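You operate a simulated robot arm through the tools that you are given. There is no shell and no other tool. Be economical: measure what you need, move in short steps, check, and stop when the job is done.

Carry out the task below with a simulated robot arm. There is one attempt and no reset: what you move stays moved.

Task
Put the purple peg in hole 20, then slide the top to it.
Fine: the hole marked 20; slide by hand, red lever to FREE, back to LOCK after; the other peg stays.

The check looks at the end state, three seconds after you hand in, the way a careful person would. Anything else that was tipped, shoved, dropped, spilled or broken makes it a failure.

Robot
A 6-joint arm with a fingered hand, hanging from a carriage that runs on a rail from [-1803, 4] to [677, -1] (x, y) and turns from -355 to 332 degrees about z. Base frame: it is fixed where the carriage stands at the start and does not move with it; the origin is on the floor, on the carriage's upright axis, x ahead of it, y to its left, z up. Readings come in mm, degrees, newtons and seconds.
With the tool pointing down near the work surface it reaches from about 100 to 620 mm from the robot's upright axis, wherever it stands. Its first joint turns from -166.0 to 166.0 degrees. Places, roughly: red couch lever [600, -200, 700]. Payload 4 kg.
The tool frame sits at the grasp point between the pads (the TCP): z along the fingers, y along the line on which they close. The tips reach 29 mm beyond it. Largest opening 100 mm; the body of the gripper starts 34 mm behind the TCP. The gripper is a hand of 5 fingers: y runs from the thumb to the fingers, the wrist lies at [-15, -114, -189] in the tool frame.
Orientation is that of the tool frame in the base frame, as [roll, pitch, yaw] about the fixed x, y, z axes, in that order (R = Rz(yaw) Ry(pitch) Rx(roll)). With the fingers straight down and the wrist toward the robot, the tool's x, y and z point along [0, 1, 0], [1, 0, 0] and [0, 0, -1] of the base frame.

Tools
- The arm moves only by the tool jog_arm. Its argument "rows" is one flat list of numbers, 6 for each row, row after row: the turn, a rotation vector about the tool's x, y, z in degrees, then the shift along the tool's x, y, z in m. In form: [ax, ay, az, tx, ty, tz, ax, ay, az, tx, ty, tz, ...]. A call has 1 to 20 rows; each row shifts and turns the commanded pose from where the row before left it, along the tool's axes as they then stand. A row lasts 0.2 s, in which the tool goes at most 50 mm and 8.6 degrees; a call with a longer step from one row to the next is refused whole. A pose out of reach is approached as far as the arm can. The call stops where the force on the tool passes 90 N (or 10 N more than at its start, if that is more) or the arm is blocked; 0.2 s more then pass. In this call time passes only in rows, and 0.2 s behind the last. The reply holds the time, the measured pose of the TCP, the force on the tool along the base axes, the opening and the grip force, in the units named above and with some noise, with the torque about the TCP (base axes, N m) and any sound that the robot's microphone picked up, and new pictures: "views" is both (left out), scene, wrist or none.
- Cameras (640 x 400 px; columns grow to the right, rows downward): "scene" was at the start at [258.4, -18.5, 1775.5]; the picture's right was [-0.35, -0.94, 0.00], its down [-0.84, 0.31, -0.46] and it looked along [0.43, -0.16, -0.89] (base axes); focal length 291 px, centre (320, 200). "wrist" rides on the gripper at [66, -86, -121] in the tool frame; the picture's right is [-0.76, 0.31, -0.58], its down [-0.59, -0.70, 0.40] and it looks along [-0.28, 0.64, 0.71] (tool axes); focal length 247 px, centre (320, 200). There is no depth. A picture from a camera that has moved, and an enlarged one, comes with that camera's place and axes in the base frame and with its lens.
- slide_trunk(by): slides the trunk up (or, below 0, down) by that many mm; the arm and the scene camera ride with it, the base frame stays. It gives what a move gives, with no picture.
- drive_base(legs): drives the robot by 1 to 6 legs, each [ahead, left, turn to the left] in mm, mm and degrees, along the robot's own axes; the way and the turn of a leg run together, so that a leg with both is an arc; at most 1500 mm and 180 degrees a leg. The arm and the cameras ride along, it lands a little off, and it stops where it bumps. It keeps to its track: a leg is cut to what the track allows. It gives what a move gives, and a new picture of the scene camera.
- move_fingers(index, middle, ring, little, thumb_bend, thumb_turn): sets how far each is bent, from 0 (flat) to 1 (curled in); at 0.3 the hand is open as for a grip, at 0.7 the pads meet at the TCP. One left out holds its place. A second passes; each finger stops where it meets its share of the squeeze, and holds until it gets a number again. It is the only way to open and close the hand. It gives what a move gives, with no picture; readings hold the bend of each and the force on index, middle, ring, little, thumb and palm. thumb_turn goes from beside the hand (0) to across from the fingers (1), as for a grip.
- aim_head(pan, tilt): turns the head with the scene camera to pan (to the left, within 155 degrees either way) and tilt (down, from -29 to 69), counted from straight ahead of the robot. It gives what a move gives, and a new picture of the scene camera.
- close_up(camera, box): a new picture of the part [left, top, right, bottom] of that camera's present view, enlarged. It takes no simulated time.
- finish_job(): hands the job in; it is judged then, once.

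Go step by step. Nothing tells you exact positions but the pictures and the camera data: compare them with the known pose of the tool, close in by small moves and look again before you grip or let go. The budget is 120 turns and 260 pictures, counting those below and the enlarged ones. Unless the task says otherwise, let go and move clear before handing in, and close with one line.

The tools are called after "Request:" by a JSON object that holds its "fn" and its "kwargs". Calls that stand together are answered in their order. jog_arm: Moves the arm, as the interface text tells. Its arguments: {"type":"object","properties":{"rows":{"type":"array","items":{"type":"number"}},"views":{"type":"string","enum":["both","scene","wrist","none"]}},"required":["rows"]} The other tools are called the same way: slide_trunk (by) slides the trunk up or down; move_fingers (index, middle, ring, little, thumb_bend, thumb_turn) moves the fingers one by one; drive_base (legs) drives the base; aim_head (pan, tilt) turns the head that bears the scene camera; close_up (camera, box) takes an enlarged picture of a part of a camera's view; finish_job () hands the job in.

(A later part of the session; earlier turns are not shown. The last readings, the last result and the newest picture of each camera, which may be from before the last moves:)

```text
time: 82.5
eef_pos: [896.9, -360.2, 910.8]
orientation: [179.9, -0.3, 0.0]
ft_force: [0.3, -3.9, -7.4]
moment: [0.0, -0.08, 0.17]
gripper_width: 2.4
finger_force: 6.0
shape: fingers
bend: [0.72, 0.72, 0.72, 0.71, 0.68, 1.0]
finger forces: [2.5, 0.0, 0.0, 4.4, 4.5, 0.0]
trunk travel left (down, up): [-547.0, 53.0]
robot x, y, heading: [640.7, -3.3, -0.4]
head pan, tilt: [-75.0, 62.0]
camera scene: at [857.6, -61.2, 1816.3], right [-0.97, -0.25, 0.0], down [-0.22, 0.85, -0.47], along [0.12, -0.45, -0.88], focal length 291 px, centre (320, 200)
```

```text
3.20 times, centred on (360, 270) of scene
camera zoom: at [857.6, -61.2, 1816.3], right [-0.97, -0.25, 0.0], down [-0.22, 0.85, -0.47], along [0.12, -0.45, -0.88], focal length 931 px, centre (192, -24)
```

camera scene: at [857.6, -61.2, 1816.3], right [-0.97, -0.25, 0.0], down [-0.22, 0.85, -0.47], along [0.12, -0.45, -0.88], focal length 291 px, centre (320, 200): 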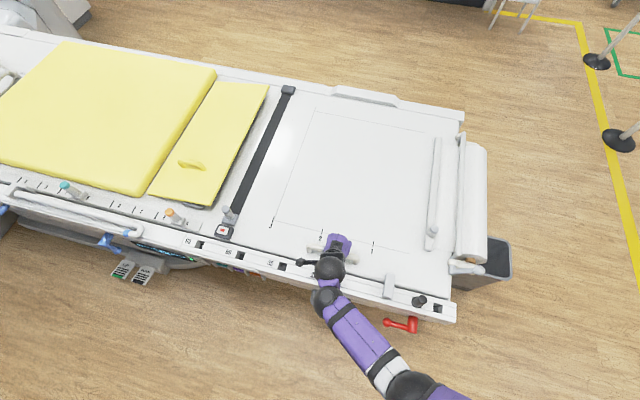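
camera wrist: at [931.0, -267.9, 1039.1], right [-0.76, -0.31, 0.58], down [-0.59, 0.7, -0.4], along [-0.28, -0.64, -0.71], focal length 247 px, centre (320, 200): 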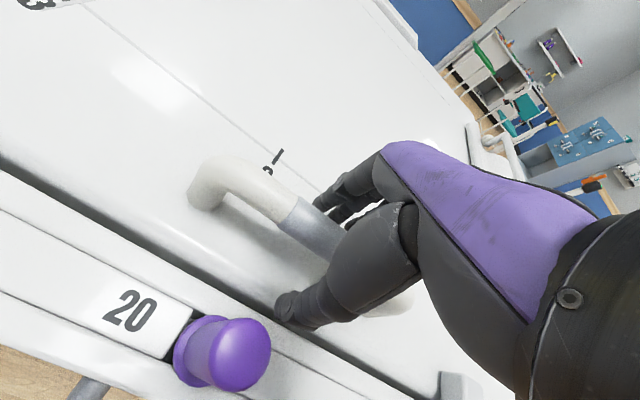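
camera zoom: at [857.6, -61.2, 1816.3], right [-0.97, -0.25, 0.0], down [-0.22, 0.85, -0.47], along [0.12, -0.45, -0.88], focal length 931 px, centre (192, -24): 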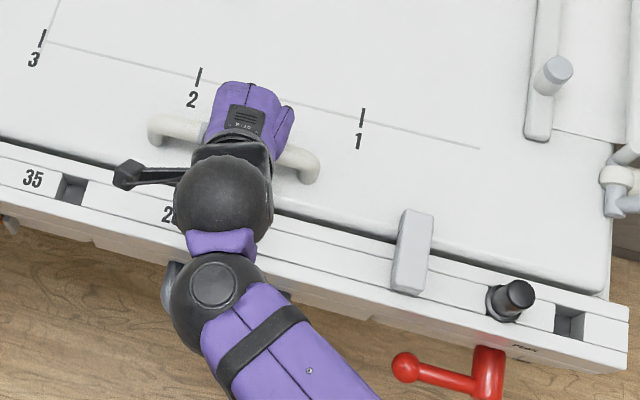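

The whole top moves with little force, and the block is now clear of the black peg. Continuing toward the peg.

Request:
{"fn": "jog_arm", "kwargs": {"rows": [0, 0, 0, 0.007, 0, 0, 0, 0, 0, 0.008, 0, 0, 0, 0, 0, 0.008, 0, 0, 0, 0, 0, 0.008, 0, 0, 0, 0, 0, 0.008, 0, 0, 0, 0, 0, 0.008, 0, 0, 0, 0, 0, 0.008, 0, 0, 0, 0, 0, 0.008, 0, 0, 0, 0, 0, 0.008, 0, 0, 0, 0, 0, 0.007, 0, 0], "views": "none"}}

Request:
{"fn": "jog_arm", "kwargs": {"rows": [0, 0, 0, 0.006, 0, 0, 0, 0, 0, 0.006, 0, 0, 0, 0, 0, 0.006, 0, 0, 0, 0, 0, 0.006, 0, 0, 0, 0, 0, 0.006, 0, 0, 0, 0, 0, 0.006, 0, 0], "views": "scene"}}

Request:
{"fn": "close_up", "kwargs": {"camera": "scene", "box": [220, 200, 420, 330]}}

```text
time: 84.7
eef_pos: [976.1, -360.5, 911.0]
orientation: [179.9, -0.1, -0.1]
ft_force: [1.9, -3.9, -6.9]
moment: [-0.05, -0.04, 0.16]
gripper_width: 2.2
finger_force: 5.7
shape: fingers
bend: [0.72, 0.72, 0.72, 0.71, 0.68, 1.0]
finger forces: [2.7, 0.0, 0.1, 4.3, 4.4, 0.1]
trunk travel left (down, up): [-547.0, 53.0]
robot x, y, heading: [640.2, -0.6, -0.2]
head pan, tilt: [-75.0, 62.0]
```

```text
time: 86.1
eef_pos: [1010.5, -361.1, 910.2]
orientation: [-179.9, -0.1, 0.1]
ft_force: [-1.2, -2.1, -7.4]
moment: [0.0, -0.09, 0.16]
gripper_width: 2.6
finger_force: 5.5
shape: fingers
bend: [0.72, 0.72, 0.72, 0.71, 0.68, 1.0]
finger forces: [2.7, 0.0, 0.0, 3.8, 4.7, 0.1]
trunk travel left (down, up): [-547.0, 53.0]
robot x, y, heading: [640.6, -4.3, -0.2]
head pan, tilt: [-75.0, 62.0]
camera scene: at [857.3, -61.1, 1816.3], right [-0.97, -0.25, 0.0], down [-0.22, 0.85, -0.47], along [0.12, -0.45, -0.88], focal length 291 px, centre (320, 200)
```

scene: 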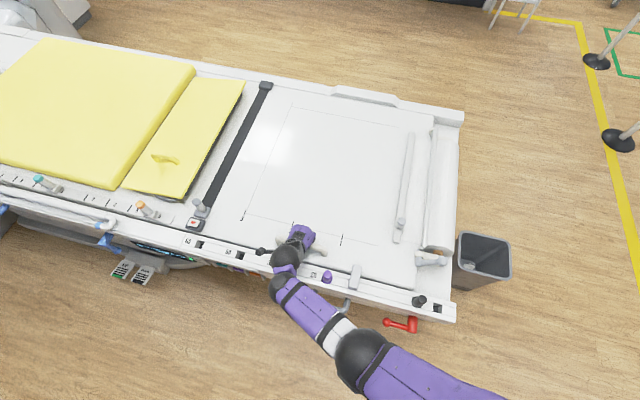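

```text
3.08 times, centred on (320, 265) of scene
camera zoom: at [857.3, -61.1, 1816.3], right [-0.97, -0.25, 0.0], down [-0.22, 0.85, -0.47], along [0.12, -0.45, -0.88], focal length 895 px, centre (320, 0)
```

zoom: 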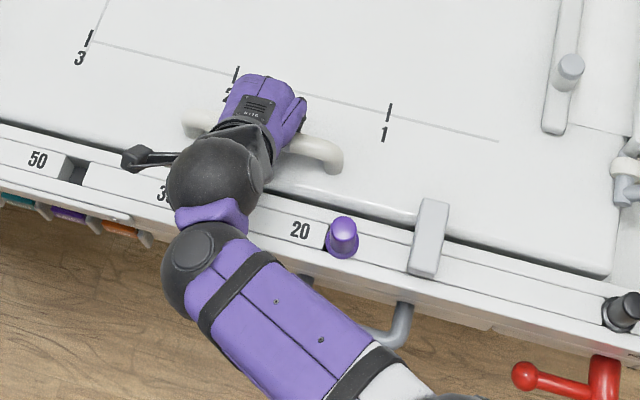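

About 51 mm remains between block and peg. I'll close 42 mm, then creep.

Request:
{"fn": "jog_arm", "kwargs": {"rows": [0, 0, 0, 0.006, 0, 0, 0, 0, 0, 0.006, 0, 0, 0, 0, 0, 0.006, 0, 0, 0, 0, 0, 0.006, 0, 0, 0, 0, 0, 0.006, 0, 0, 0, 0, 0, 0.005, 0, 0, 0, 0, 0, 0.004, 0, 0, 0, 0, 0, 0.002, 0, 0], "views": "scene"}}

Request:
{"fn": "close_up", "kwargs": {"camera": "scene", "box": [300, 250, 380, 300]}}

```text
time: 87.9
eef_pos: [1051.0, -361.4, 909.7]
orientation: [179.9, -0.2, 0.1]
ft_force: [0.7, -1.4, -5.5]
moment: [-0.01, -0.06, 0.17]
gripper_width: 2.4
finger_force: 5.6
shape: fingers
bend: [0.72, 0.72, 0.72, 0.71, 0.68, 1.0]
finger forces: [2.6, 0.0, 0.1, 3.7, 4.5, 0.1]
trunk travel left (down, up): [-547.0, 53.0]
robot x, y, heading: [642.7, 1.1, -0.5]
head pan, tilt: [-75.0, 62.0]
camera scene: at [857.5, -61.1, 1816.3], right [-0.97, -0.25, 0.0], down [-0.22, 0.85, -0.47], along [0.12, -0.45, -0.88], focal length 291 px, centre (320, 200)
```

scene: 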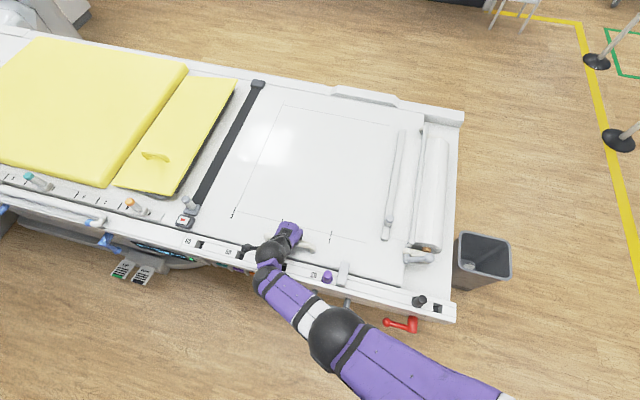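

```text
8.00 times, centred on (340, 275) of scene
camera zoom: at [857.5, -61.1, 1816.3], right [-0.97, -0.25, 0.0], down [-0.22, 0.85, -0.47], along [0.12, -0.45, -0.88], focal length 2328 px, centre (160, -400)
```

zoom: 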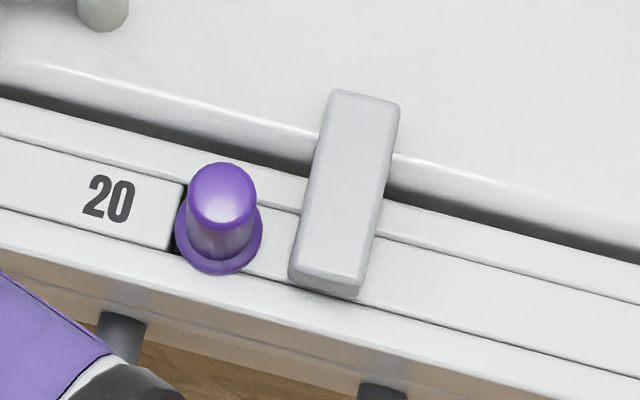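

Still about 15–20 mm of gap. Creeping in 2 mm steps while watching the force.

Request:
{"fn": "jog_arm", "kwargs": {"rows": [0, 0, 0, 0.003, 0, 0, 0, 0, 0, 0.003, 0, 0, 0, 0, 0, 0.003, 0, 0, 0, 0, 0, 0.002, 0, 0], "views": "none"}}

Request:
{"fn": "close_up", "kwargs": {"camera": "scene", "box": [300, 250, 380, 300]}}

```text
time: 88.9
eef_pos: [1063.2, -360.9, 911.5]
orientation: [179.9, -0.2, 0.0]
ft_force: [0.1, -3.3, -7.8]
moment: [-0.05, -0.08, 0.18]
gripper_width: 2.6
finger_force: 6.3
shape: fingers
bend: [0.72, 0.72, 0.72, 0.71, 0.68, 1.0]
finger forces: [2.8, 0.0, 0.1, 4.0, 4.5, 0.0]
trunk travel left (down, up): [-547.0, 53.0]
robot x, y, heading: [641.3, -2.9, -0.2]
head pan, tilt: [-75.0, 62.0]
```

```text
8.00 times, centred on (340, 275) of scene
camera zoom: at [857.5, -61.2, 1816.3], right [-0.97, -0.25, 0.0], down [-0.22, 0.85, -0.47], along [0.12, -0.45, -0.88], focal length 2328 px, centre (160, -400)
```

zoom: 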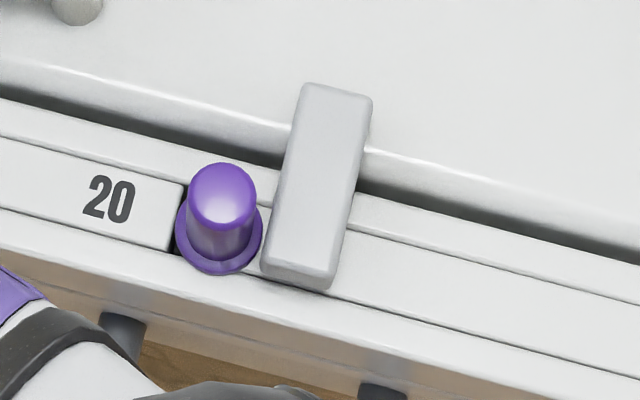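

Request:
{"fn": "jog_arm", "kwargs": {"rows": [0, 0, 0, 0.001, 0, 0, 0, 0, 0, 0.001, 0, 0, 0, 0, 0, 0.001, 0, 0], "views": "none"}}

Request:
{"fn": "close_up", "kwargs": {"camera": "scene", "box": [310, 250, 370, 295]}}

```text
time: 89.7
eef_pos: [1063.1, -361.7, 910.5]
orientation: [179.9, -0.1, 0.0]
ft_force: [-4.0, -1.1, -5.5]
moment: [-0.01, -0.02, 0.16]
gripper_width: 2.5
finger_force: 5.8
shape: fingers
bend: [0.72, 0.72, 0.72, 0.71, 0.68, 1.0]
finger forces: [2.3, 0.0, 0.0, 3.9, 4.8, 0.0]
trunk travel left (down, up): [-547.0, 53.0]
robot x, y, heading: [644.4, -3.1, -0.3]
head pan, tilt: [-75.0, 62.0]
```

```text
8.89 times, centred on (340, 272) of scene
camera zoom: at [857.2, -61.2, 1816.3], right [-0.97, -0.25, 0.0], down [-0.22, 0.85, -0.47], along [0.12, -0.45, -0.88], focal length 2586 px, centre (142, -444)
```

zoom: 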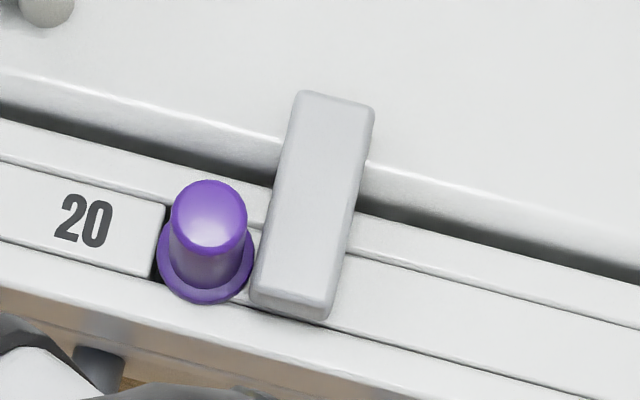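

Resistance has begun (-4 N in x); one more small push to confirm contact.

Request:
{"fn": "jog_arm", "kwargs": {"rows": [0, 0, 0, 0.001, 0, 0, 0, 0, 0, 0.001, 0, 0, 0, 0, 0, 0.001, 0, 0], "views": "none"}}

Request:
{"fn": "close_up", "kwargs": {"camera": "scene", "box": [320, 255, 360, 285]}}

```text
time: 90.5
eef_pos: [1069.0, -361.1, 911.3]
orientation: [180.0, 0.0, -0.1]
ft_force: [-2.8, -1.6, -4.5]
moment: [-0.03, 0.01, 0.17]
gripper_width: 2.3
finger_force: 5.7
shape: fingers
bend: [0.72, 0.72, 0.72, 0.71, 0.68, 1.0]
finger forces: [2.4, 0.0, 0.0, 3.8, 4.9, 0.1]
trunk travel left (down, up): [-547.0, 53.0]
robot x, y, heading: [644.6, 0.6, -0.2]
head pan, tilt: [-75.0, 62.0]
```

```text
13.33 times, centred on (340, 270) of scene
camera zoom: at [857.4, -61.1, 1816.3], right [-0.97, -0.25, 0.0], down [-0.23, 0.85, -0.47], along [0.12, -0.45, -0.88], focal length 3879 px, centre (53, -733)
```

zoom: 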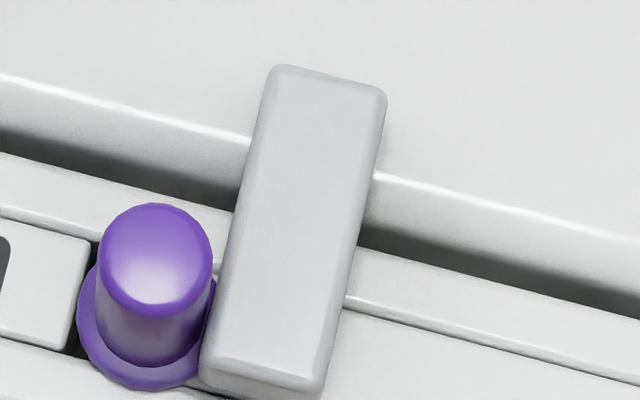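

Request:
{"fn": "jog_arm", "kwargs": {"rows": [0, 0, 0, 0.0015, 0, 0, 0, 0, 0, 0.0015, 0, 0], "views": "none"}}

Request:
{"fn": "close_up", "kwargs": {"camera": "scene", "box": [320, 255, 360, 285]}}

```text
time: 91.1
eef_pos: [1067.9, -361.0, 910.6]
orientation: [180.0, 0.0, -0.1]
ft_force: [-4.6, -5.0, -8.6]
moment: [-0.01, -0.06, 0.18]
gripper_width: 2.8
finger_force: 6.3
shape: fingers
bend: [0.72, 0.72, 0.72, 0.71, 0.68, 1.0]
finger forces: [3.2, 0.0, 0.5, 4.6, 4.3, 0.0]
trunk travel left (down, up): [-547.0, 53.0]
robot x, y, heading: [642.0, -4.8, -0.3]
head pan, tilt: [-75.0, 62.0]
```

```text
13.33 times, centred on (340, 270) of scene
camera zoom: at [857.1, -61.3, 1816.2], right [-0.97, -0.25, 0.0], down [-0.23, 0.85, -0.47], along [0.12, -0.45, -0.88], focal length 3879 px, centre (53, -733)
```

zoom: 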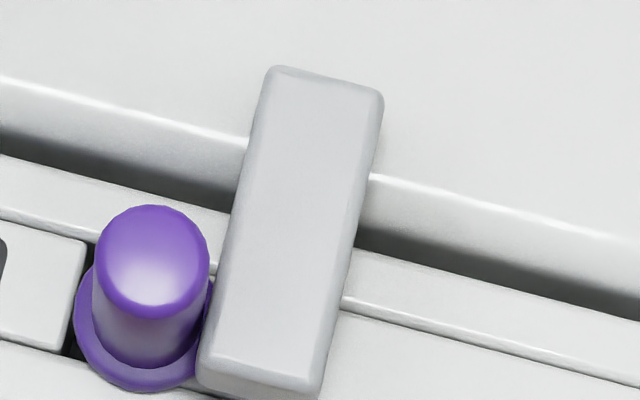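

The block has stopped against the peg. Releasing the handle and lifting clear.

Request:
{"fn": "move_fingers", "kwargs": {"index": 0.42, "middle": 0.42, "ring": 0.42, "little": 0.42, "thumb_bend": 0.42}}

Request:
{"fn": "slide_trunk", "kwargs": {"by": 53}}

Request:
{"fn": "jog_arm", "kwargs": {"rows": [0, 0, 0, 0, 0, -0.02, 0, 0, 0, 0, 0, -0.02, 0, 0, 0, 0, 0, -0.02, 0, 0, 0, 0, -0.03, 0, 0, 0, 0, 0, -0.04, 0, 0, 0, 0, 0, -0.04, 0, 0, 0, 0, 0, -0.04, 0, 0, 0, 0, 0, -0.04, 0, 0, 0, 0, 0, -0.04, 0]}}

Request:
{"fn": "close_up", "kwargs": {"camera": "scene", "box": [290, 230, 450, 330]}}

```text
time: 92.1
eef_pos: [1070.4, -361.6, 912.4]
orientation: [180.0, -0.2, 0.1]
ft_force: [-0.8, -0.3, -0.4]
moment: [-0.02, -0.01, -0.03]
gripper_width: 69.4
finger_force: 0.0
shape: fingers
bend: [0.42, 0.42, 0.42, 0.42, 0.42, 0.99]
finger forces: [0.0, 0.0, 0.0, 0.1, 0.1, 0.0]
trunk travel left (down, up): [-547.0, 53.0]
robot x, y, heading: [643.1, -3.7, -0.1]
head pan, tilt: [-75.0, 62.0]
```

```text
time: 93.0
eef_pos: [1069.3, -359.7, 967.1]
orientation: [179.9, -0.2, -0.1]
ft_force: [-0.3, -0.7, 0.2]
moment: [0.01, -0.01, -0.02]
gripper_width: 69.2
finger_force: 0.1
shape: fingers
bend: [0.42, 0.42, 0.42, 0.42, 0.42, 0.99]
finger forces: [0.1, 0.0, 0.0, 0.1, 0.0, 0.0]
trunk travel left (down, up): [-600.0, 0.0]
robot x, y, heading: [639.9, 1.9, -0.4]
head pan, tilt: [-75.0, 62.0]
```

```text
time: 95.0
eef_pos: [1069.4, -129.9, 1025.0]
orientation: [-180.0, -0.3, -0.1]
ft_force: [-0.8, -0.1, 0.5]
moment: [0.01, 0.04, -0.03]
gripper_width: 69.8
finger_force: 0.0
shape: fingers
bend: [0.42, 0.42, 0.42, 0.42, 0.42, 0.99]
finger forces: [0.0, 0.1, 0.1, 0.1, 0.0, 0.0]
trunk travel left (down, up): [-600.0, 0.0]
robot x, y, heading: [639.2, -1.2, -0.5]
head pan, tilt: [-75.0, 62.0]
camera scene: at [857.6, -61.3, 1869.2], right [-0.97, -0.25, 0.0], down [-0.22, 0.85, -0.47], along [0.12, -0.45, -0.88], focal length 291 px, centre (320, 200)
camera wrist: at [1134.4, -42.2, 1146.3], right [-0.76, -0.31, 0.57], down [-0.59, 0.7, -0.4], along [-0.28, -0.64, -0.71], focal length 247 px, centre (320, 200)
```

scene: 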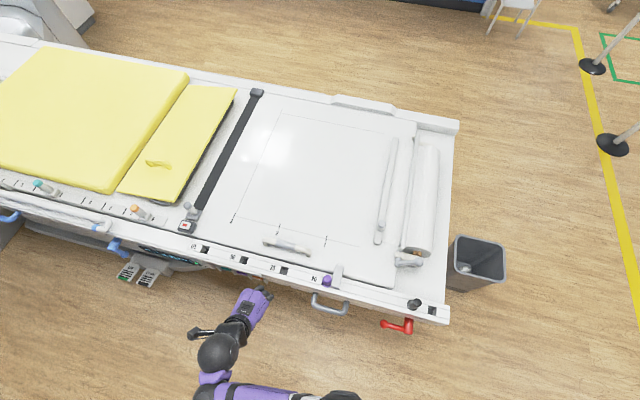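
wrist: 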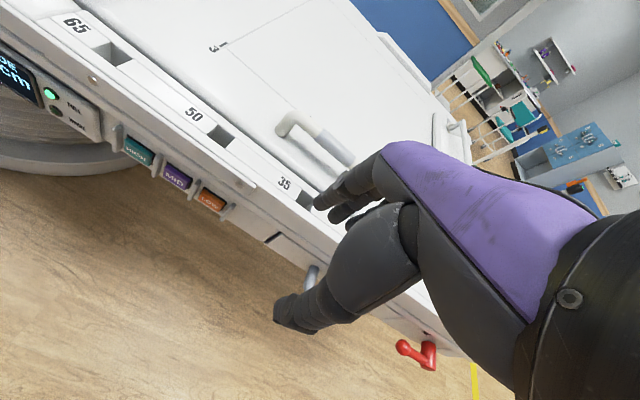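

```text
4.00 times, centred on (370, 280) of scene
camera zoom: at [857.6, -61.3, 1869.2], right [-0.97, -0.25, 0.0], down [-0.22, 0.85, -0.47], along [0.12, -0.45, -0.88], focal length 1164 px, centre (120, -120)
```

zoom: 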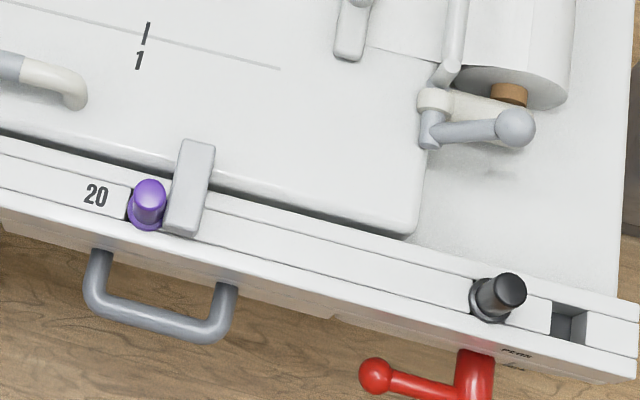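

The peg and block are touching, and the top is in place. Now the lever back to LOCK: drive back, fold ring and little, lower, and set the hand at the earlier oblique angle.

Request:
{"fn": "drive_base", "kwargs": {"legs": [[-590, 0, 0]]}}

Request:
{"fn": "move_fingers", "kwargs": {"index": 0.3, "middle": 0.3, "ring": 0.95, "little": 0.95, "thumb_bend": 0.3}}

Request:
{"fn": "slide_trunk", "kwargs": {"by": -300}}

Request:
{"fn": "jog_arm", "kwargs": {"rows": [0, 0, -7.5, 0, -0.02, 0.01, 0, 0, -7.5, 0, -0.02, 0.01, 0, 0, -7.5, 0, 0, 0, 0, 0, -7.5, 0, 0, 0, 0, 0, -7.5, 0, 0, 0, 0, 0, -7.5, 0, 0, 0, -7.5, 0, 0, 0, 0, 0, -7.5, 0, 0, 0, 0, 0, -7.5, 0, 0, 0, 0, 0, -7.5, 0, 0, 0, 0, 0, -7.5, 0, 0, 0, 0, 0, -7.5, 0, 0, 0, 0, 0]}}

```text
time: 98.4
eef_pos: [478.7, -129.6, 1023.9]
orientation: [179.9, -0.2, -0.1]
ft_force: [0.2, 0.9, 0.5]
moment: [-0.04, 0.01, 0.01]
gripper_width: 69.2
finger_force: 0.1
shape: fingers
bend: [0.42, 0.42, 0.42, 0.42, 0.42, 0.99]
finger forces: [0.0, 0.1, 0.0, 0.1, 0.0, 0.0]
trunk travel left (down, up): [-600.0, 0.0]
robot x, y, heading: [47.9, -0.9, -0.4]
head pan, tilt: [-75.0, 62.0]
camera scene: at [265.8, -60.5, 1869.1], right [-0.97, -0.25, 0.0], down [-0.22, 0.85, -0.47], along [0.12, -0.45, -0.88], focal length 291 px, centre (320, 200)
```

scene: 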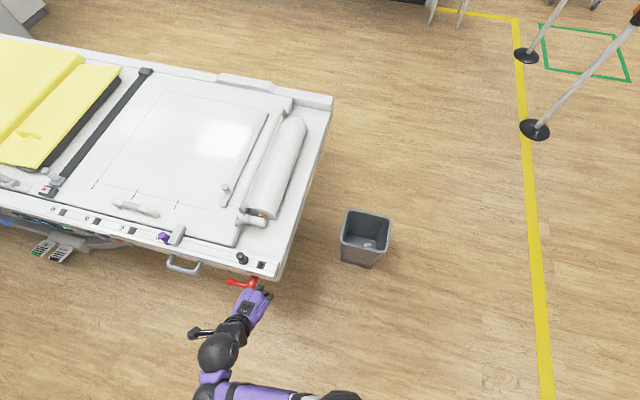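

```text
time: 99.4
eef_pos: [479.2, -131.0, 1024.2]
orientation: [179.9, -0.2, -0.2]
ft_force: [0.4, 0.2, 1.2]
moment: [-0.02, -0.03, 0.02]
gripper_width: 98.3
finger_force: 0.0
shape: fingers
bend: [0.3, 0.3, 0.96, 0.94, 0.3, 0.98]
finger forces: [0.1, 0.0, 0.1, 0.0, 0.0, 0.0]
trunk travel left (down, up): [-600.0, 0.0]
robot x, y, heading: [47.2, 1.3, -0.6]
head pan, tilt: [-75.0, 62.0]
```

```text
time: 102.4
eef_pos: [479.4, -128.3, 725.6]
orientation: [179.9, -0.2, -0.2]
ft_force: [-0.1, -0.3, 1.3]
moment: [0.01, 0.0, 0.03]
gripper_width: 98.4
finger_force: 0.0
shape: fingers
bend: [0.3, 0.3, 0.96, 0.94, 0.3, 0.98]
finger forces: [0.0, 0.1, 0.1, 0.0, 0.1, 0.0]
trunk travel left (down, up): [-300.0, 300.0]
robot x, y, heading: [53.3, -6.4, -0.5]
head pan, tilt: [-75.0, 62.0]
```

```text
time: 105.0
eef_pos: [477.9, -87.6, 706.2]
orientation: [134.6, -0.3, 44.9]
ft_force: [-0.2, -0.4, 1.1]
moment: [0.01, -0.01, -0.02]
gripper_width: 98.9
finger_force: 0.0
shape: fingers
bend: [0.3, 0.3, 0.96, 0.94, 0.3, 0.98]
finger forces: [0.0, 0.0, 0.0, 0.1, 0.1, 0.0]
trunk travel left (down, up): [-300.0, 300.0]
robot x, y, heading: [50.5, -1.5, -0.7]
head pan, tilt: [-75.0, 62.0]
camera scene: at [266.3, -60.4, 1569.2], right [-0.97, -0.25, 0.0], down [-0.22, 0.85, -0.47], along [0.12, -0.45, -0.88], focal length 291 px, centre (320, 200)
camera wrist: at [419.9, 62.8, 731.0], right [-0.68, -0.4, 0.62], down [-0.56, -0.26, -0.78], along [0.47, -0.88, -0.05], focal length 247 px, centre (320, 200)
```

scene: 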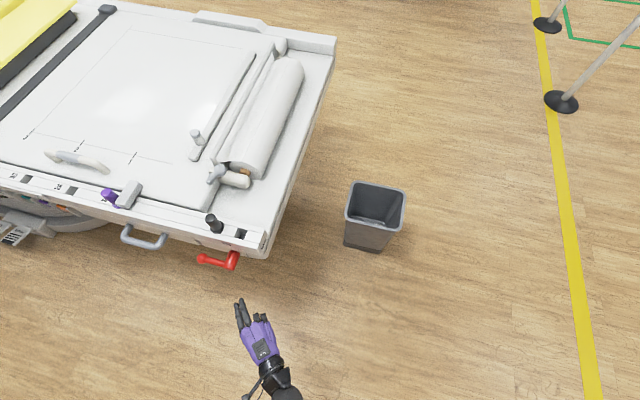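
wrist: 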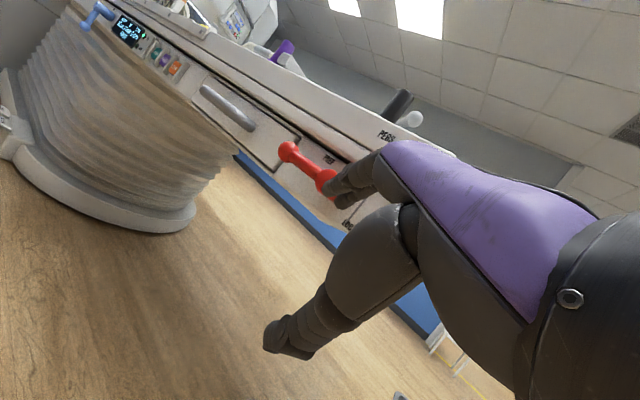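

The lever is still horizontal. I'll re-measure the ball from both cameras.

Request:
{"fn": "close_up", "kwargs": {"camera": "wrist", "box": [260, 120, 380, 220]}}

Request:
{"fn": "close_up", "kwargs": {"camera": "scene", "box": [180, 220, 260, 280]}}

```text
4.00 times, centred on (320, 170) of wrist
camera zoom: at [419.9, 62.8, 731.0], right [-0.68, -0.4, 0.62], down [-0.56, -0.26, -0.78], along [0.47, -0.88, -0.05], focal length 988 px, centre (320, 320)
```

zoom: 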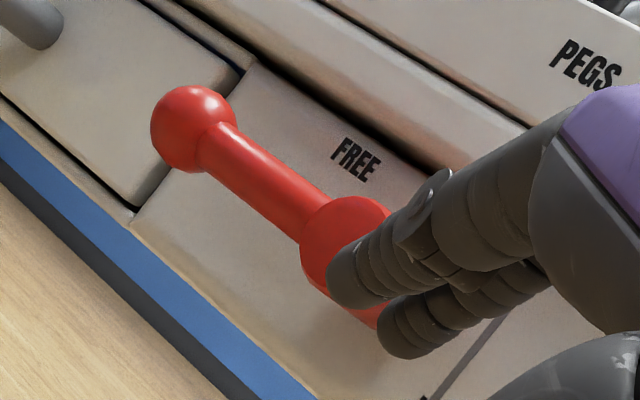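

```text
6.67 times, centred on (220, 250) of scene
camera zoom: at [266.3, -60.4, 1569.2], right [-0.97, -0.25, 0.0], down [-0.22, 0.85, -0.47], along [0.12, -0.45, -0.88], focal length 1940 px, centre (987, -133)
```

zoom: 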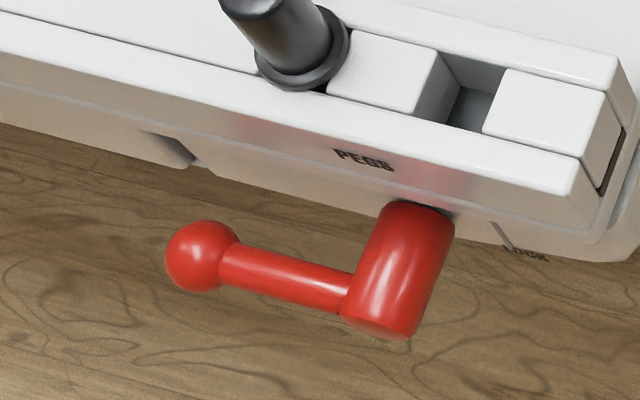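

The ball is at about (659, -214, 741). I'll lower the trunk for range, then come in above and behind the ball.

Request:
{"fn": "slide_trunk", "kwargs": {"by": -80}}

Request:
{"fn": "jog_arm", "kwargs": {"rows": [0.3, 0, 0, 0.0074, 0.0368, -0.0086, 0, 0, 0, 0.0074, 0.0368, -0.0086, 0, 0, 0, 0.0074, 0.0368, -0.0086, 0, 0, 0, 0.0074, 0.0368, -0.0086, 0, 0, 0, 0.0074, 0.0368, -0.0087, 0, 0, 0, 0.0075, 0.0369, -0.0087]}}

Request:
{"fn": "close_up", "kwargs": {"camera": "scene", "box": [160, 200, 280, 300]}}

```text
time: 106.2
eef_pos: [476.6, -90.2, 625.9]
orientation: [134.8, 0.0, 44.9]
ft_force: [0.0, -0.8, 0.5]
moment: [0.01, 0.0, 0.02]
gripper_width: 98.6
finger_force: 0.0
shape: fingers
bend: [0.3, 0.3, 0.96, 0.94, 0.3, 0.98]
finger forces: [0.0, 0.0, 0.0, 0.0, 0.0, 0.1]
trunk travel left (down, up): [-220.0, 380.0]
robot x, y, heading: [47.8, 1.0, -0.4]
head pan, tilt: [-75.0, 62.0]
```

```text
time: 107.6
eef_pos: [592.3, -144.5, 817.7]
orientation: [135.1, -0.1, 44.8]
ft_force: [-0.2, 0.4, 0.4]
moment: [0.03, 0.01, 0.0]
gripper_width: 98.6
finger_force: 0.0
shape: fingers
bend: [0.3, 0.3, 0.96, 0.94, 0.3, 0.98]
finger forces: [0.1, 0.0, 0.0, 0.0, 0.1, 0.0]
trunk travel left (down, up): [-220.0, 380.0]
robot x, y, heading: [47.2, -0.2, -0.2]
head pan, tilt: [-75.0, 62.0]
camera scene: at [266.1, -60.6, 1489.2], right [-0.97, -0.25, 0.0], down [-0.22, 0.85, -0.47], along [0.12, -0.45, -0.88], focal length 291 px, centre (320, 200)
camera wrist: at [534.2, 7.5, 843.2], right [-0.67, -0.4, 0.62], down [-0.57, -0.26, -0.78], along [0.47, -0.88, -0.05], focal length 247 px, centre (320, 200)
```

scene: 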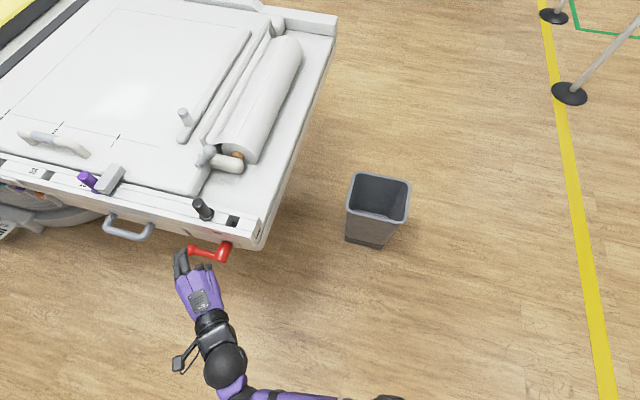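
wrist: 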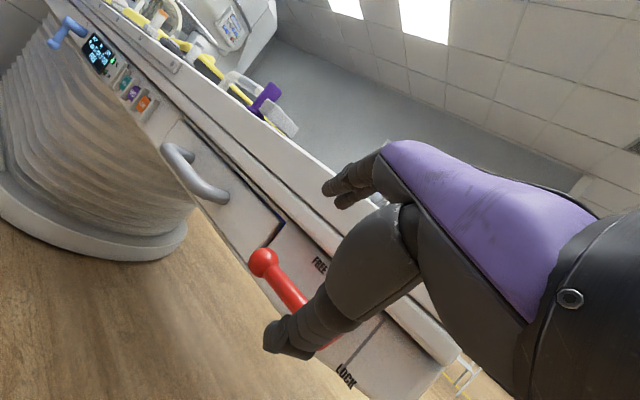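

```text
4.00 times, centred on (220, 250) of scene
camera zoom: at [266.1, -60.6, 1489.2], right [-0.97, -0.25, 0.0], down [-0.22, 0.85, -0.47], along [0.12, -0.45, -0.88], focal length 1164 px, centre (720, 0)
```

zoom: 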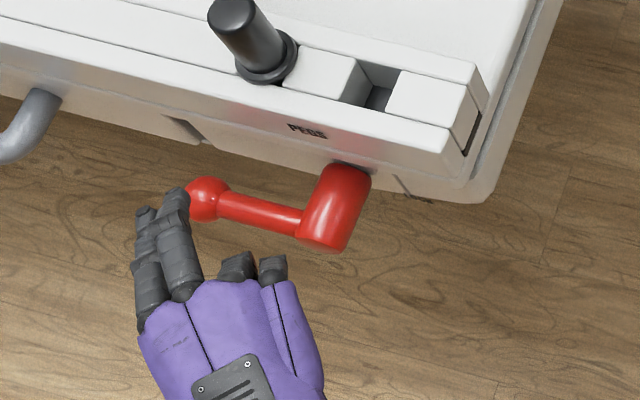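

The fingers are above and behind the ball. Advancing over it.

Request:
{"fn": "jog_arm", "kwargs": {"rows": [0, 0, 0, 0.0025, -0.0018, 0.022, 0, 0, 0, 0, 0, 0.022, 0, 0, 0, 0, 0, 0.022, 0, 0, 0, 0, 0, 0.022]}}

Request:
{"fn": "close_up", "kwargs": {"camera": "scene", "box": [160, 200, 280, 300]}}

Request:
{"fn": "close_up", "kwargs": {"camera": "wrist", "box": [260, 120, 380, 340]}}

```text
time: 108.6
eef_pos: [637.7, -186.5, 754.3]
orientation: [135.1, -0.2, 44.7]
ft_force: [0.3, -0.1, -0.5]
moment: [0.01, -0.02, 0.02]
gripper_width: 98.5
finger_force: 0.1
shape: fingers
bend: [0.3, 0.3, 0.96, 0.94, 0.3, 0.98]
finger forces: [0.0, 0.1, 0.0, 0.0, 0.1, 0.0]
trunk travel left (down, up): [-220.0, 380.0]
robot x, y, heading: [50.7, -0.0, -0.7]
head pan, tilt: [-75.0, 62.0]
camera scene: at [266.0, -60.6, 1489.2], right [-0.97, -0.25, 0.0], down [-0.22, 0.85, -0.47], along [0.12, -0.45, -0.88], focal length 291 px, centre (320, 200)
camera wrist: at [579.4, -34.0, 779.9], right [-0.67, -0.4, 0.62], down [-0.57, -0.26, -0.78], along [0.47, -0.88, -0.05], focal length 247 px, centre (320, 200)
```

scene: 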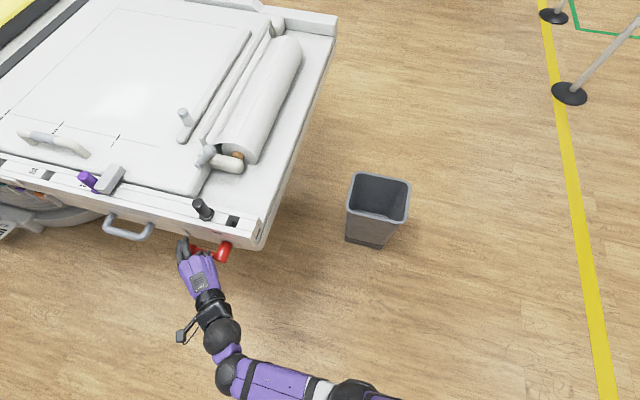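
wrist: 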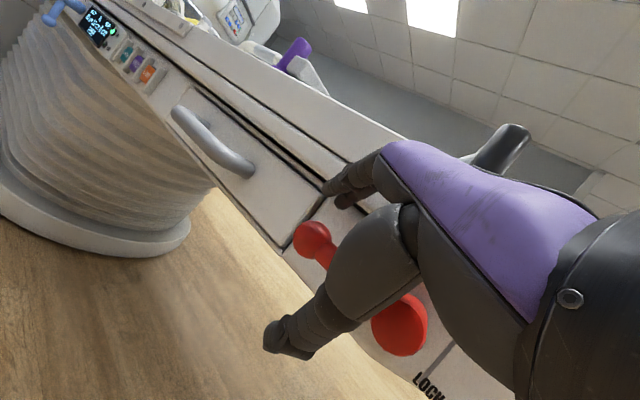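

```text
4.00 times, centred on (220, 250) of scene
camera zoom: at [266.0, -60.6, 1489.2], right [-0.97, -0.25, 0.0], down [-0.22, 0.85, -0.47], along [0.12, -0.45, -0.88], focal length 1164 px, centre (720, 0)
```

zoom: 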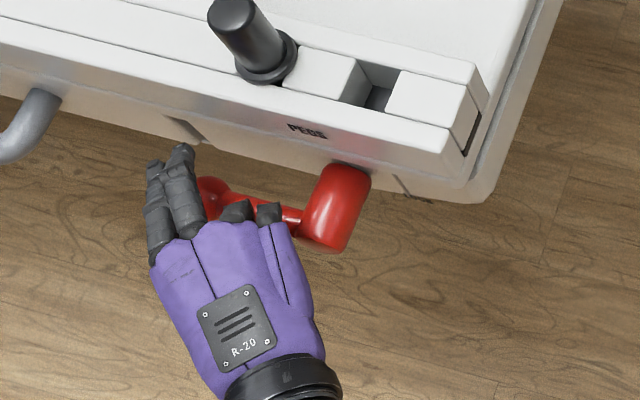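

```text
1.82 times, centred on (320, 230) of wrist
camera zoom: at [579.4, -34.0, 779.9], right [-0.67, -0.4, 0.62], down [-0.57, -0.26, -0.78], along [0.47, -0.88, -0.05], focal length 449 px, centre (320, 146)
```

zoom: 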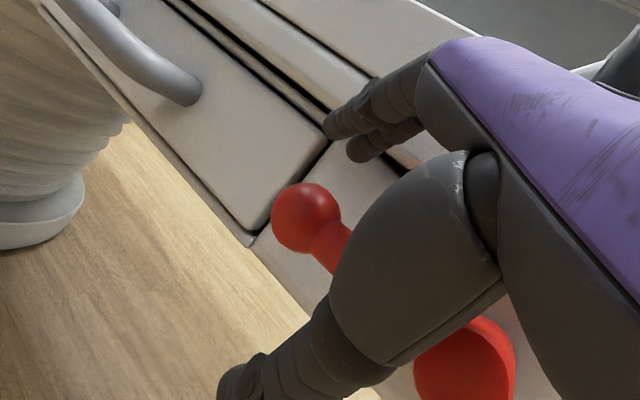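

I realise the slanted fingers would cross the lever's arm as it swings down. I'll back out and re-aim the fingers straight at the couch side (along -y), so they stay on the upper-right of the lever throughout.

Request:
{"fn": "jog_arm", "kwargs": {"rows": [0, 0, 0, 0, 0, -0.03, 0, 0, 0, 0, 0, -0.03, 0, 0, 0, 0, 0, -0.03, -2.89, -6.98, -2.89, 0, 0, 0, -2.89, -6.98, -2.89, 0, 0, 0, -2.89, -6.98, -2.89, 0, 0, 0, -2.89, -6.98, -2.89, 0, 0, 0, -2.89, -6.98, -2.89, 0, 0, 0, -2.89, -6.98, -2.89, 0, 0, 0, -2.89, -6.98, -2.89, 0, 0, 0, -2.89, -6.98, -2.89, 0, 0, 0]}}

Request:
{"fn": "close_up", "kwargs": {"camera": "scene", "box": [140, 180, 300, 300]}}

```text
time: 111.0
eef_pos: [554.5, -183.8, 880.9]
orientation: [90.3, 45.4, 0.3]
ft_force: [0.4, 1.1, 0.3]
moment: [-0.01, 0.0, 0.02]
gripper_width: 98.6
finger_force: 0.0
shape: fingers
bend: [0.3, 0.3, 0.96, 0.94, 0.3, 0.98]
finger forces: [0.0, 0.0, 0.0, 0.0, 0.1, 0.0]
out of reach, approached as far as the arm can: row 9, 10, 11
trunk travel left (down, up): [-220.0, 380.0]
robot x, y, heading: [51.0, -2.1, -0.2]
head pan, tilt: [-75.0, 62.0]
camera scene: at [265.8, -60.5, 1489.1], right [-0.97, -0.25, 0.0], down [-0.22, 0.85, -0.47], along [0.12, -0.45, -0.88], focal length 291 px, centre (320, 200)
camera wrist: at [537.6, -61.0, 774.2], right [-0.31, 0.57, 0.76], down [-0.91, -0.4, -0.08], along [0.26, -0.72, 0.65], focal length 247 px, centre (320, 200)
```

scene: 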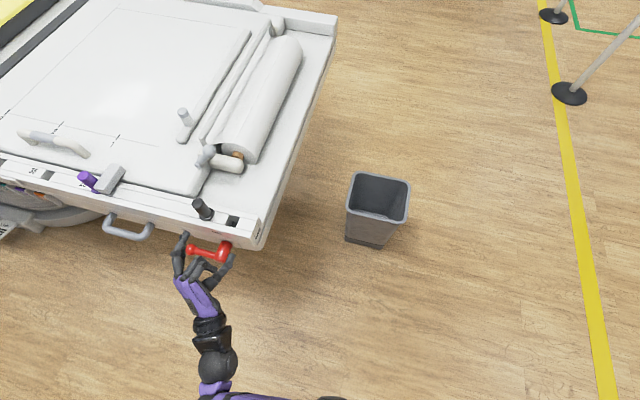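
wrist: 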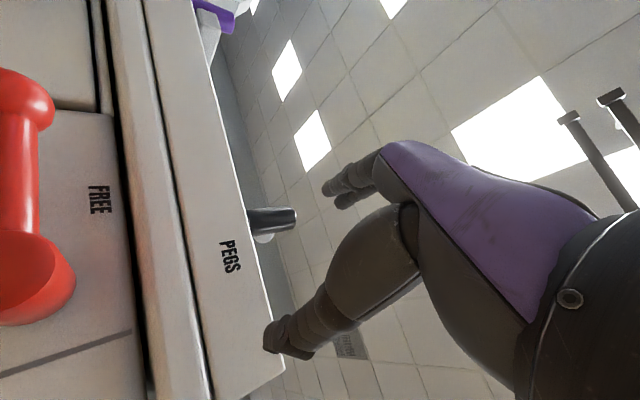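

```text
3.33 times, centred on (220, 240) of scene
camera zoom: at [265.8, -60.5, 1489.1], right [-0.97, -0.25, 0.0], down [-0.22, 0.85, -0.47], along [0.12, -0.45, -0.88], focal length 970 px, centre (653, 67)
```

zoom: 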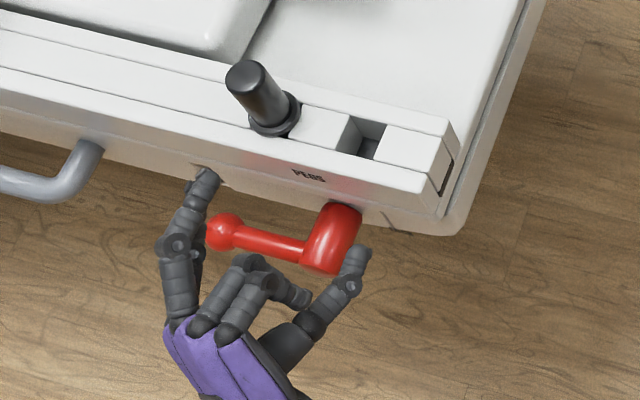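

The hand is oriented correctly but ended high and close. I'll shift along +x via the base, pull back from the couch, then lower.

Request:
{"fn": "drive_base", "kwargs": {"legs": [[90, 0, 0]]}}

Request:
{"fn": "jog_arm", "kwargs": {"rows": [0, 0, 0, 0, 0, -0.02, 0, 0, 0, 0, 0, -0.02, 0, 0, 0, 0, 0, -0.02]}}

Request:
{"fn": "close_up", "kwargs": {"camera": "scene", "box": [180, 200, 340, 320]}}

```text
time: 112.1
eef_pos: [644.5, -184.7, 880.3]
orientation: [90.4, 45.3, 0.3]
ft_force: [0.1, 0.0, -0.3]
moment: [-0.01, -0.02, -0.01]
gripper_width: 98.9
finger_force: 0.0
shape: fingers
bend: [0.3, 0.3, 0.96, 0.94, 0.3, 0.98]
finger forces: [0.0, 0.0, 0.0, 0.0, 0.0, 0.0]
trunk travel left (down, up): [-220.0, 380.0]
robot x, y, heading: [139.4, -0.5, -0.4]
head pan, tilt: [-75.0, 62.0]
camera scene: at [355.1, -60.7, 1489.3], right [-0.97, -0.25, 0.0], down [-0.22, 0.85, -0.47], along [0.12, -0.45, -0.88], focal length 291 px, centre (320, 200)
```

scene: 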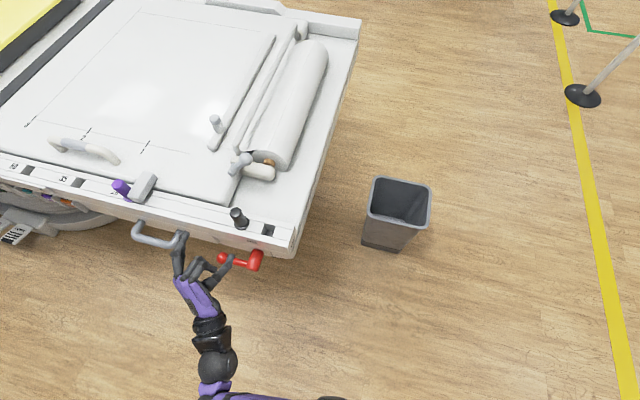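

```text
time: 112.9
eef_pos: [637.9, -148.5, 907.2]
orientation: [90.6, 45.5, 0.9]
ft_force: [0.7, 0.1, -0.9]
moment: [-0.01, -0.02, 0.01]
gripper_width: 98.5
finger_force: 0.1
shape: fingers
bend: [0.3, 0.3, 0.96, 0.94, 0.3, 0.98]
finger forces: [0.0, 0.0, 0.0, 0.0, 0.0, 0.0]
out of reach, approached as far as the arm can: row 1, 2, 3
trunk travel left (down, up): [-220.0, 380.0]
robot x, y, heading: [141.2, -1.3, -0.4]
head pan, tilt: [-75.0, 62.0]
camera scene: at [354.7, -60.7, 1489.1], right [-0.97, -0.25, 0.0], down [-0.22, 0.85, -0.47], along [0.12, -0.45, -0.88], focal length 291 px, centre (320, 200)
camera wrist: at [620.5, -24.8, 800.5], right [-0.32, 0.57, 0.76], down [-0.91, -0.41, -0.08], along [0.27, -0.72, 0.65], focal length 247 px, centre (320, 200)
```

scene: 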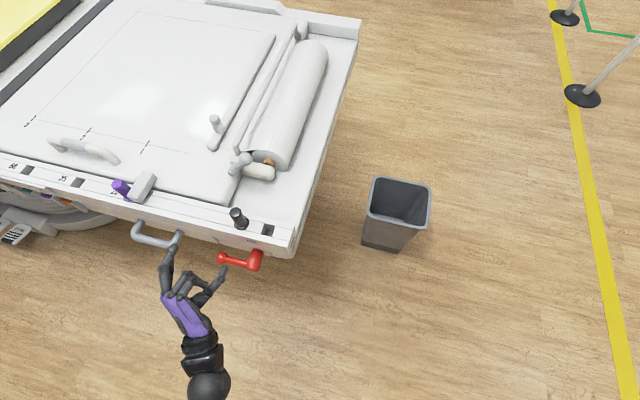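
wrist: 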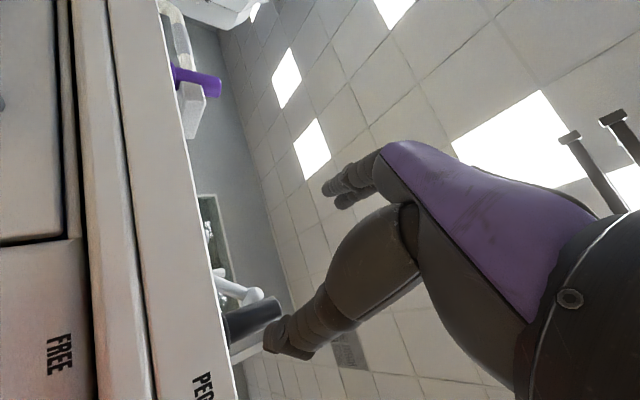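

```text
3.33 times, centred on (260, 260) of scene
camera zoom: at [354.7, -60.7, 1489.1], right [-0.97, -0.25, 0.0], down [-0.22, 0.85, -0.47], along [0.12, -0.45, -0.88], focal length 970 px, centre (520, 0)
```

zoom: 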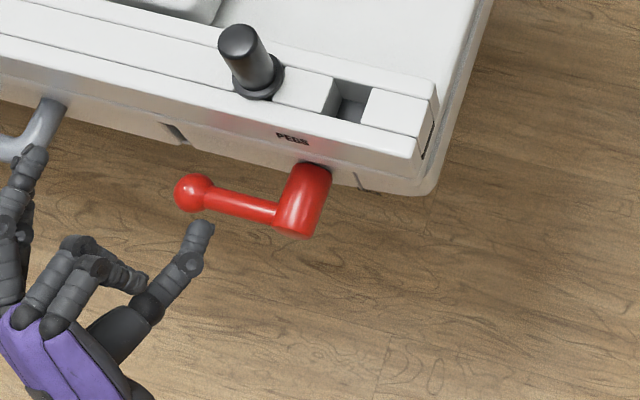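

Now lowering the trunk so the hand sits level with the lever, still outside it.

Request:
{"fn": "slide_trunk", "kwargs": {"by": -173}}

Request:
{"fn": "jog_arm", "kwargs": {"rows": [0, 0, 0, 0, 0, 0.01]}}

Request:
{"fn": "close_up", "kwargs": {"camera": "scene", "box": [140, 180, 320, 320]}}

```text
time: 114.8
eef_pos: [638.8, -147.8, 733.5]
orientation: [90.6, 45.6, 1.0]
ft_force: [0.2, 0.0, 0.0]
moment: [-0.03, -0.01, 0.02]
gripper_width: 98.6
finger_force: 0.0
shape: fingers
bend: [0.3, 0.3, 0.96, 0.94, 0.3, 0.98]
finger forces: [0.0, 0.0, 0.0, 0.1, 0.0, 0.1]
trunk travel left (down, up): [-47.0, 553.0]
robot x, y, heading: [139.7, 1.0, -0.2]
head pan, tilt: [-75.0, 62.0]
```

```text
time: 115.2
eef_pos: [638.8, -158.7, 732.7]
orientation: [90.7, 45.5, 1.0]
ft_force: [-0.4, -0.4, 0.4]
moment: [0.0, 0.05, -0.02]
gripper_width: 98.4
finger_force: 0.0
shape: fingers
bend: [0.3, 0.3, 0.96, 0.94, 0.3, 0.98]
finger forces: [0.0, 0.1, 0.0, 0.0, 0.0, 0.0]
trunk travel left (down, up): [-47.0, 553.0]
robot x, y, heading: [139.9, -0.3, -0.5]
head pan, tilt: [-75.0, 62.0]
camera scene: at [354.6, -61.0, 1316.2], right [-0.97, -0.25, 0.0], down [-0.22, 0.85, -0.47], along [0.12, -0.45, -0.88], focal length 291 px, centre (320, 200)
camera wrist: at [620.9, -35.7, 627.9], right [-0.32, 0.57, 0.76], down [-0.91, -0.41, -0.08], along [0.26, -0.72, 0.65], focal length 247 px, centre (320, 200)
```

scene: 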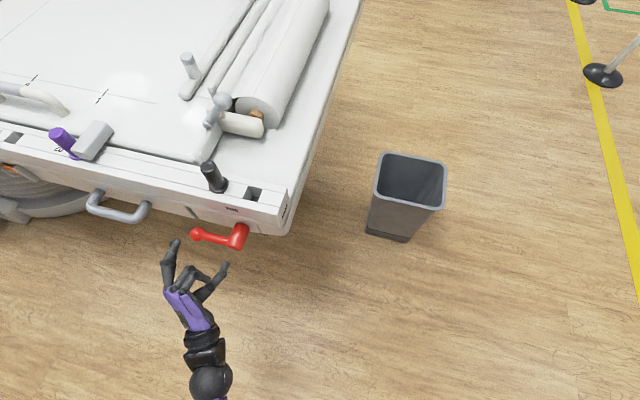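
wrist: 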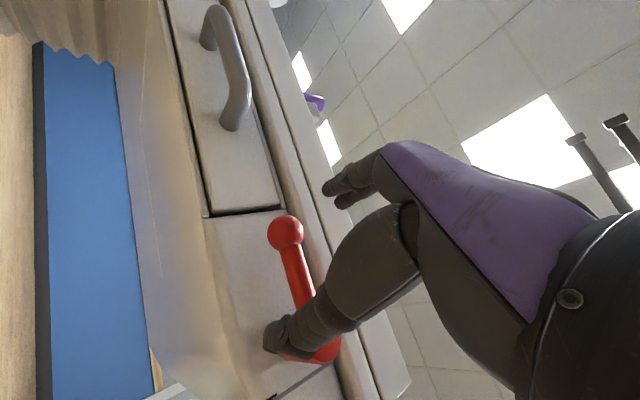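

```text
2.86 times, centred on (230, 250) of scene
camera zoom: at [354.6, -61.0, 1316.2], right [-0.97, -0.25, 0.0], down [-0.22, 0.85, -0.47], along [0.12, -0.45, -0.88], focal length 831 px, centre (577, 57)
```

zoom: 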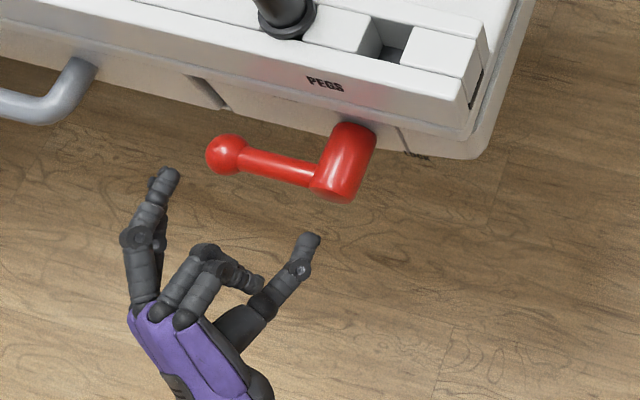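

The ball now lies between the fingers (outer side, +x/up) and thumb. Advancing toward the couch side.

Request:
{"fn": "jog_arm", "kwargs": {"rows": [0, 0, 0, 0, 0, 0.01, 0, 0, 0, 0, 0, 0.01, 0, 0, 0, 0, 0, 0.009, 0, 0, 0, 0, 0, 0.008], "views": "both"}}

Request:
{"fn": "close_up", "kwargs": {"camera": "scene", "box": [140, 180, 320, 320]}}

Request:
{"fn": "close_up", "kwargs": {"camera": "wrist", "box": [220, 130, 420, 370]}}

```text
time: 116.2
eef_pos: [640.0, -195.4, 732.6]
orientation: [90.6, 45.6, 1.0]
ft_force: [0.0, -0.6, 1.2]
moment: [-0.01, 0.03, -0.01]
gripper_width: 98.5
finger_force: 0.1
shape: fingers
bend: [0.3, 0.3, 0.96, 0.94, 0.3, 0.98]
finger forces: [0.0, 0.0, 0.0, 0.0, 0.0, 0.1]
trunk travel left (down, up): [-47.0, 553.0]
robot x, y, heading: [141.4, -2.9, 0.0]
head pan, tilt: [-75.0, 62.0]
camera scene: at [354.7, -60.8, 1316.2], right [-0.97, -0.25, 0.0], down [-0.22, 0.85, -0.47], along [0.12, -0.45, -0.88], focal length 291 px, centre (320, 200)
camera wrist: at [621.4, -72.2, 626.9], right [-0.32, 0.57, 0.76], down [-0.91, -0.41, -0.08], along [0.26, -0.72, 0.65], focal length 247 px, centre (320, 200)
```

scene: 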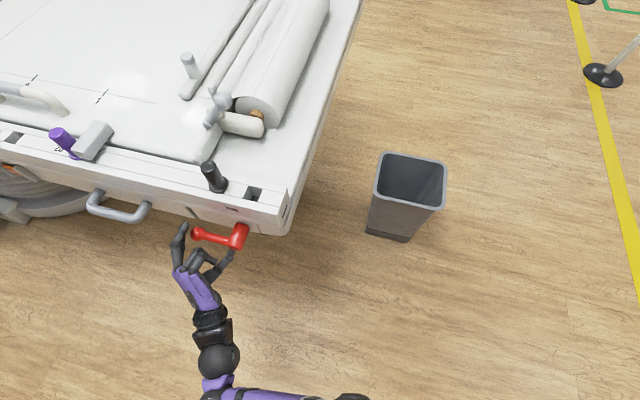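
wrist: 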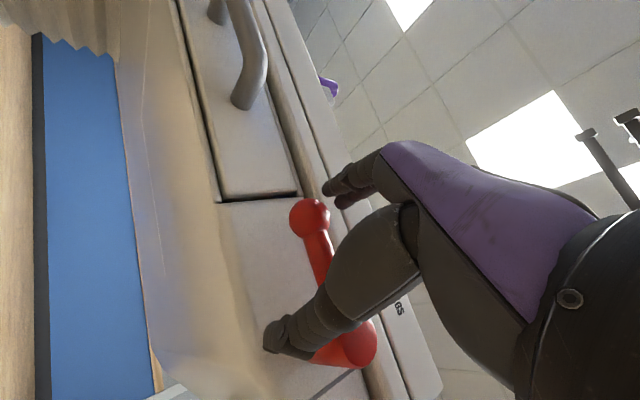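

```text
2.86 times, centred on (230, 250) of scene
camera zoom: at [354.7, -60.8, 1316.2], right [-0.97, -0.25, 0.0], down [-0.22, 0.85, -0.47], along [0.12, -0.45, -0.88], focal length 831 px, centre (577, 57)
```

zoom: 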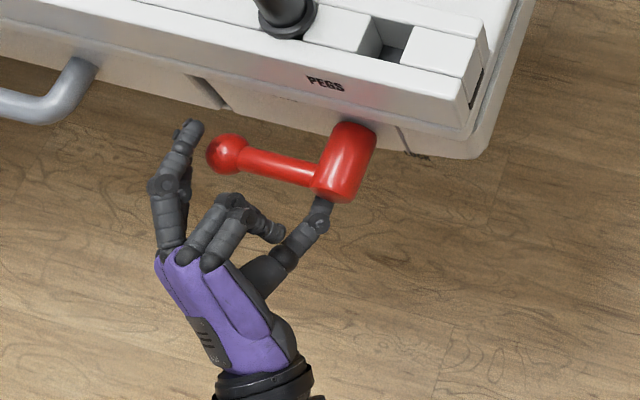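

```text
1.67 times, centred on (320, 250) of wrist
camera zoom: at [621.4, -72.2, 626.9], right [-0.32, 0.57, 0.76], down [-0.91, -0.41, -0.08], along [0.26, -0.72, 0.65], focal length 412 px, centre (320, 117)
```

zoom: 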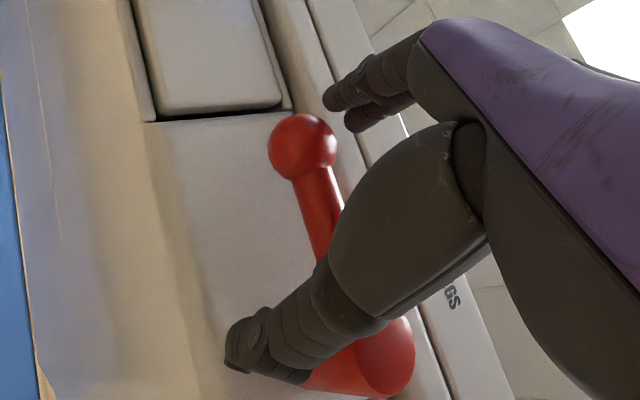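

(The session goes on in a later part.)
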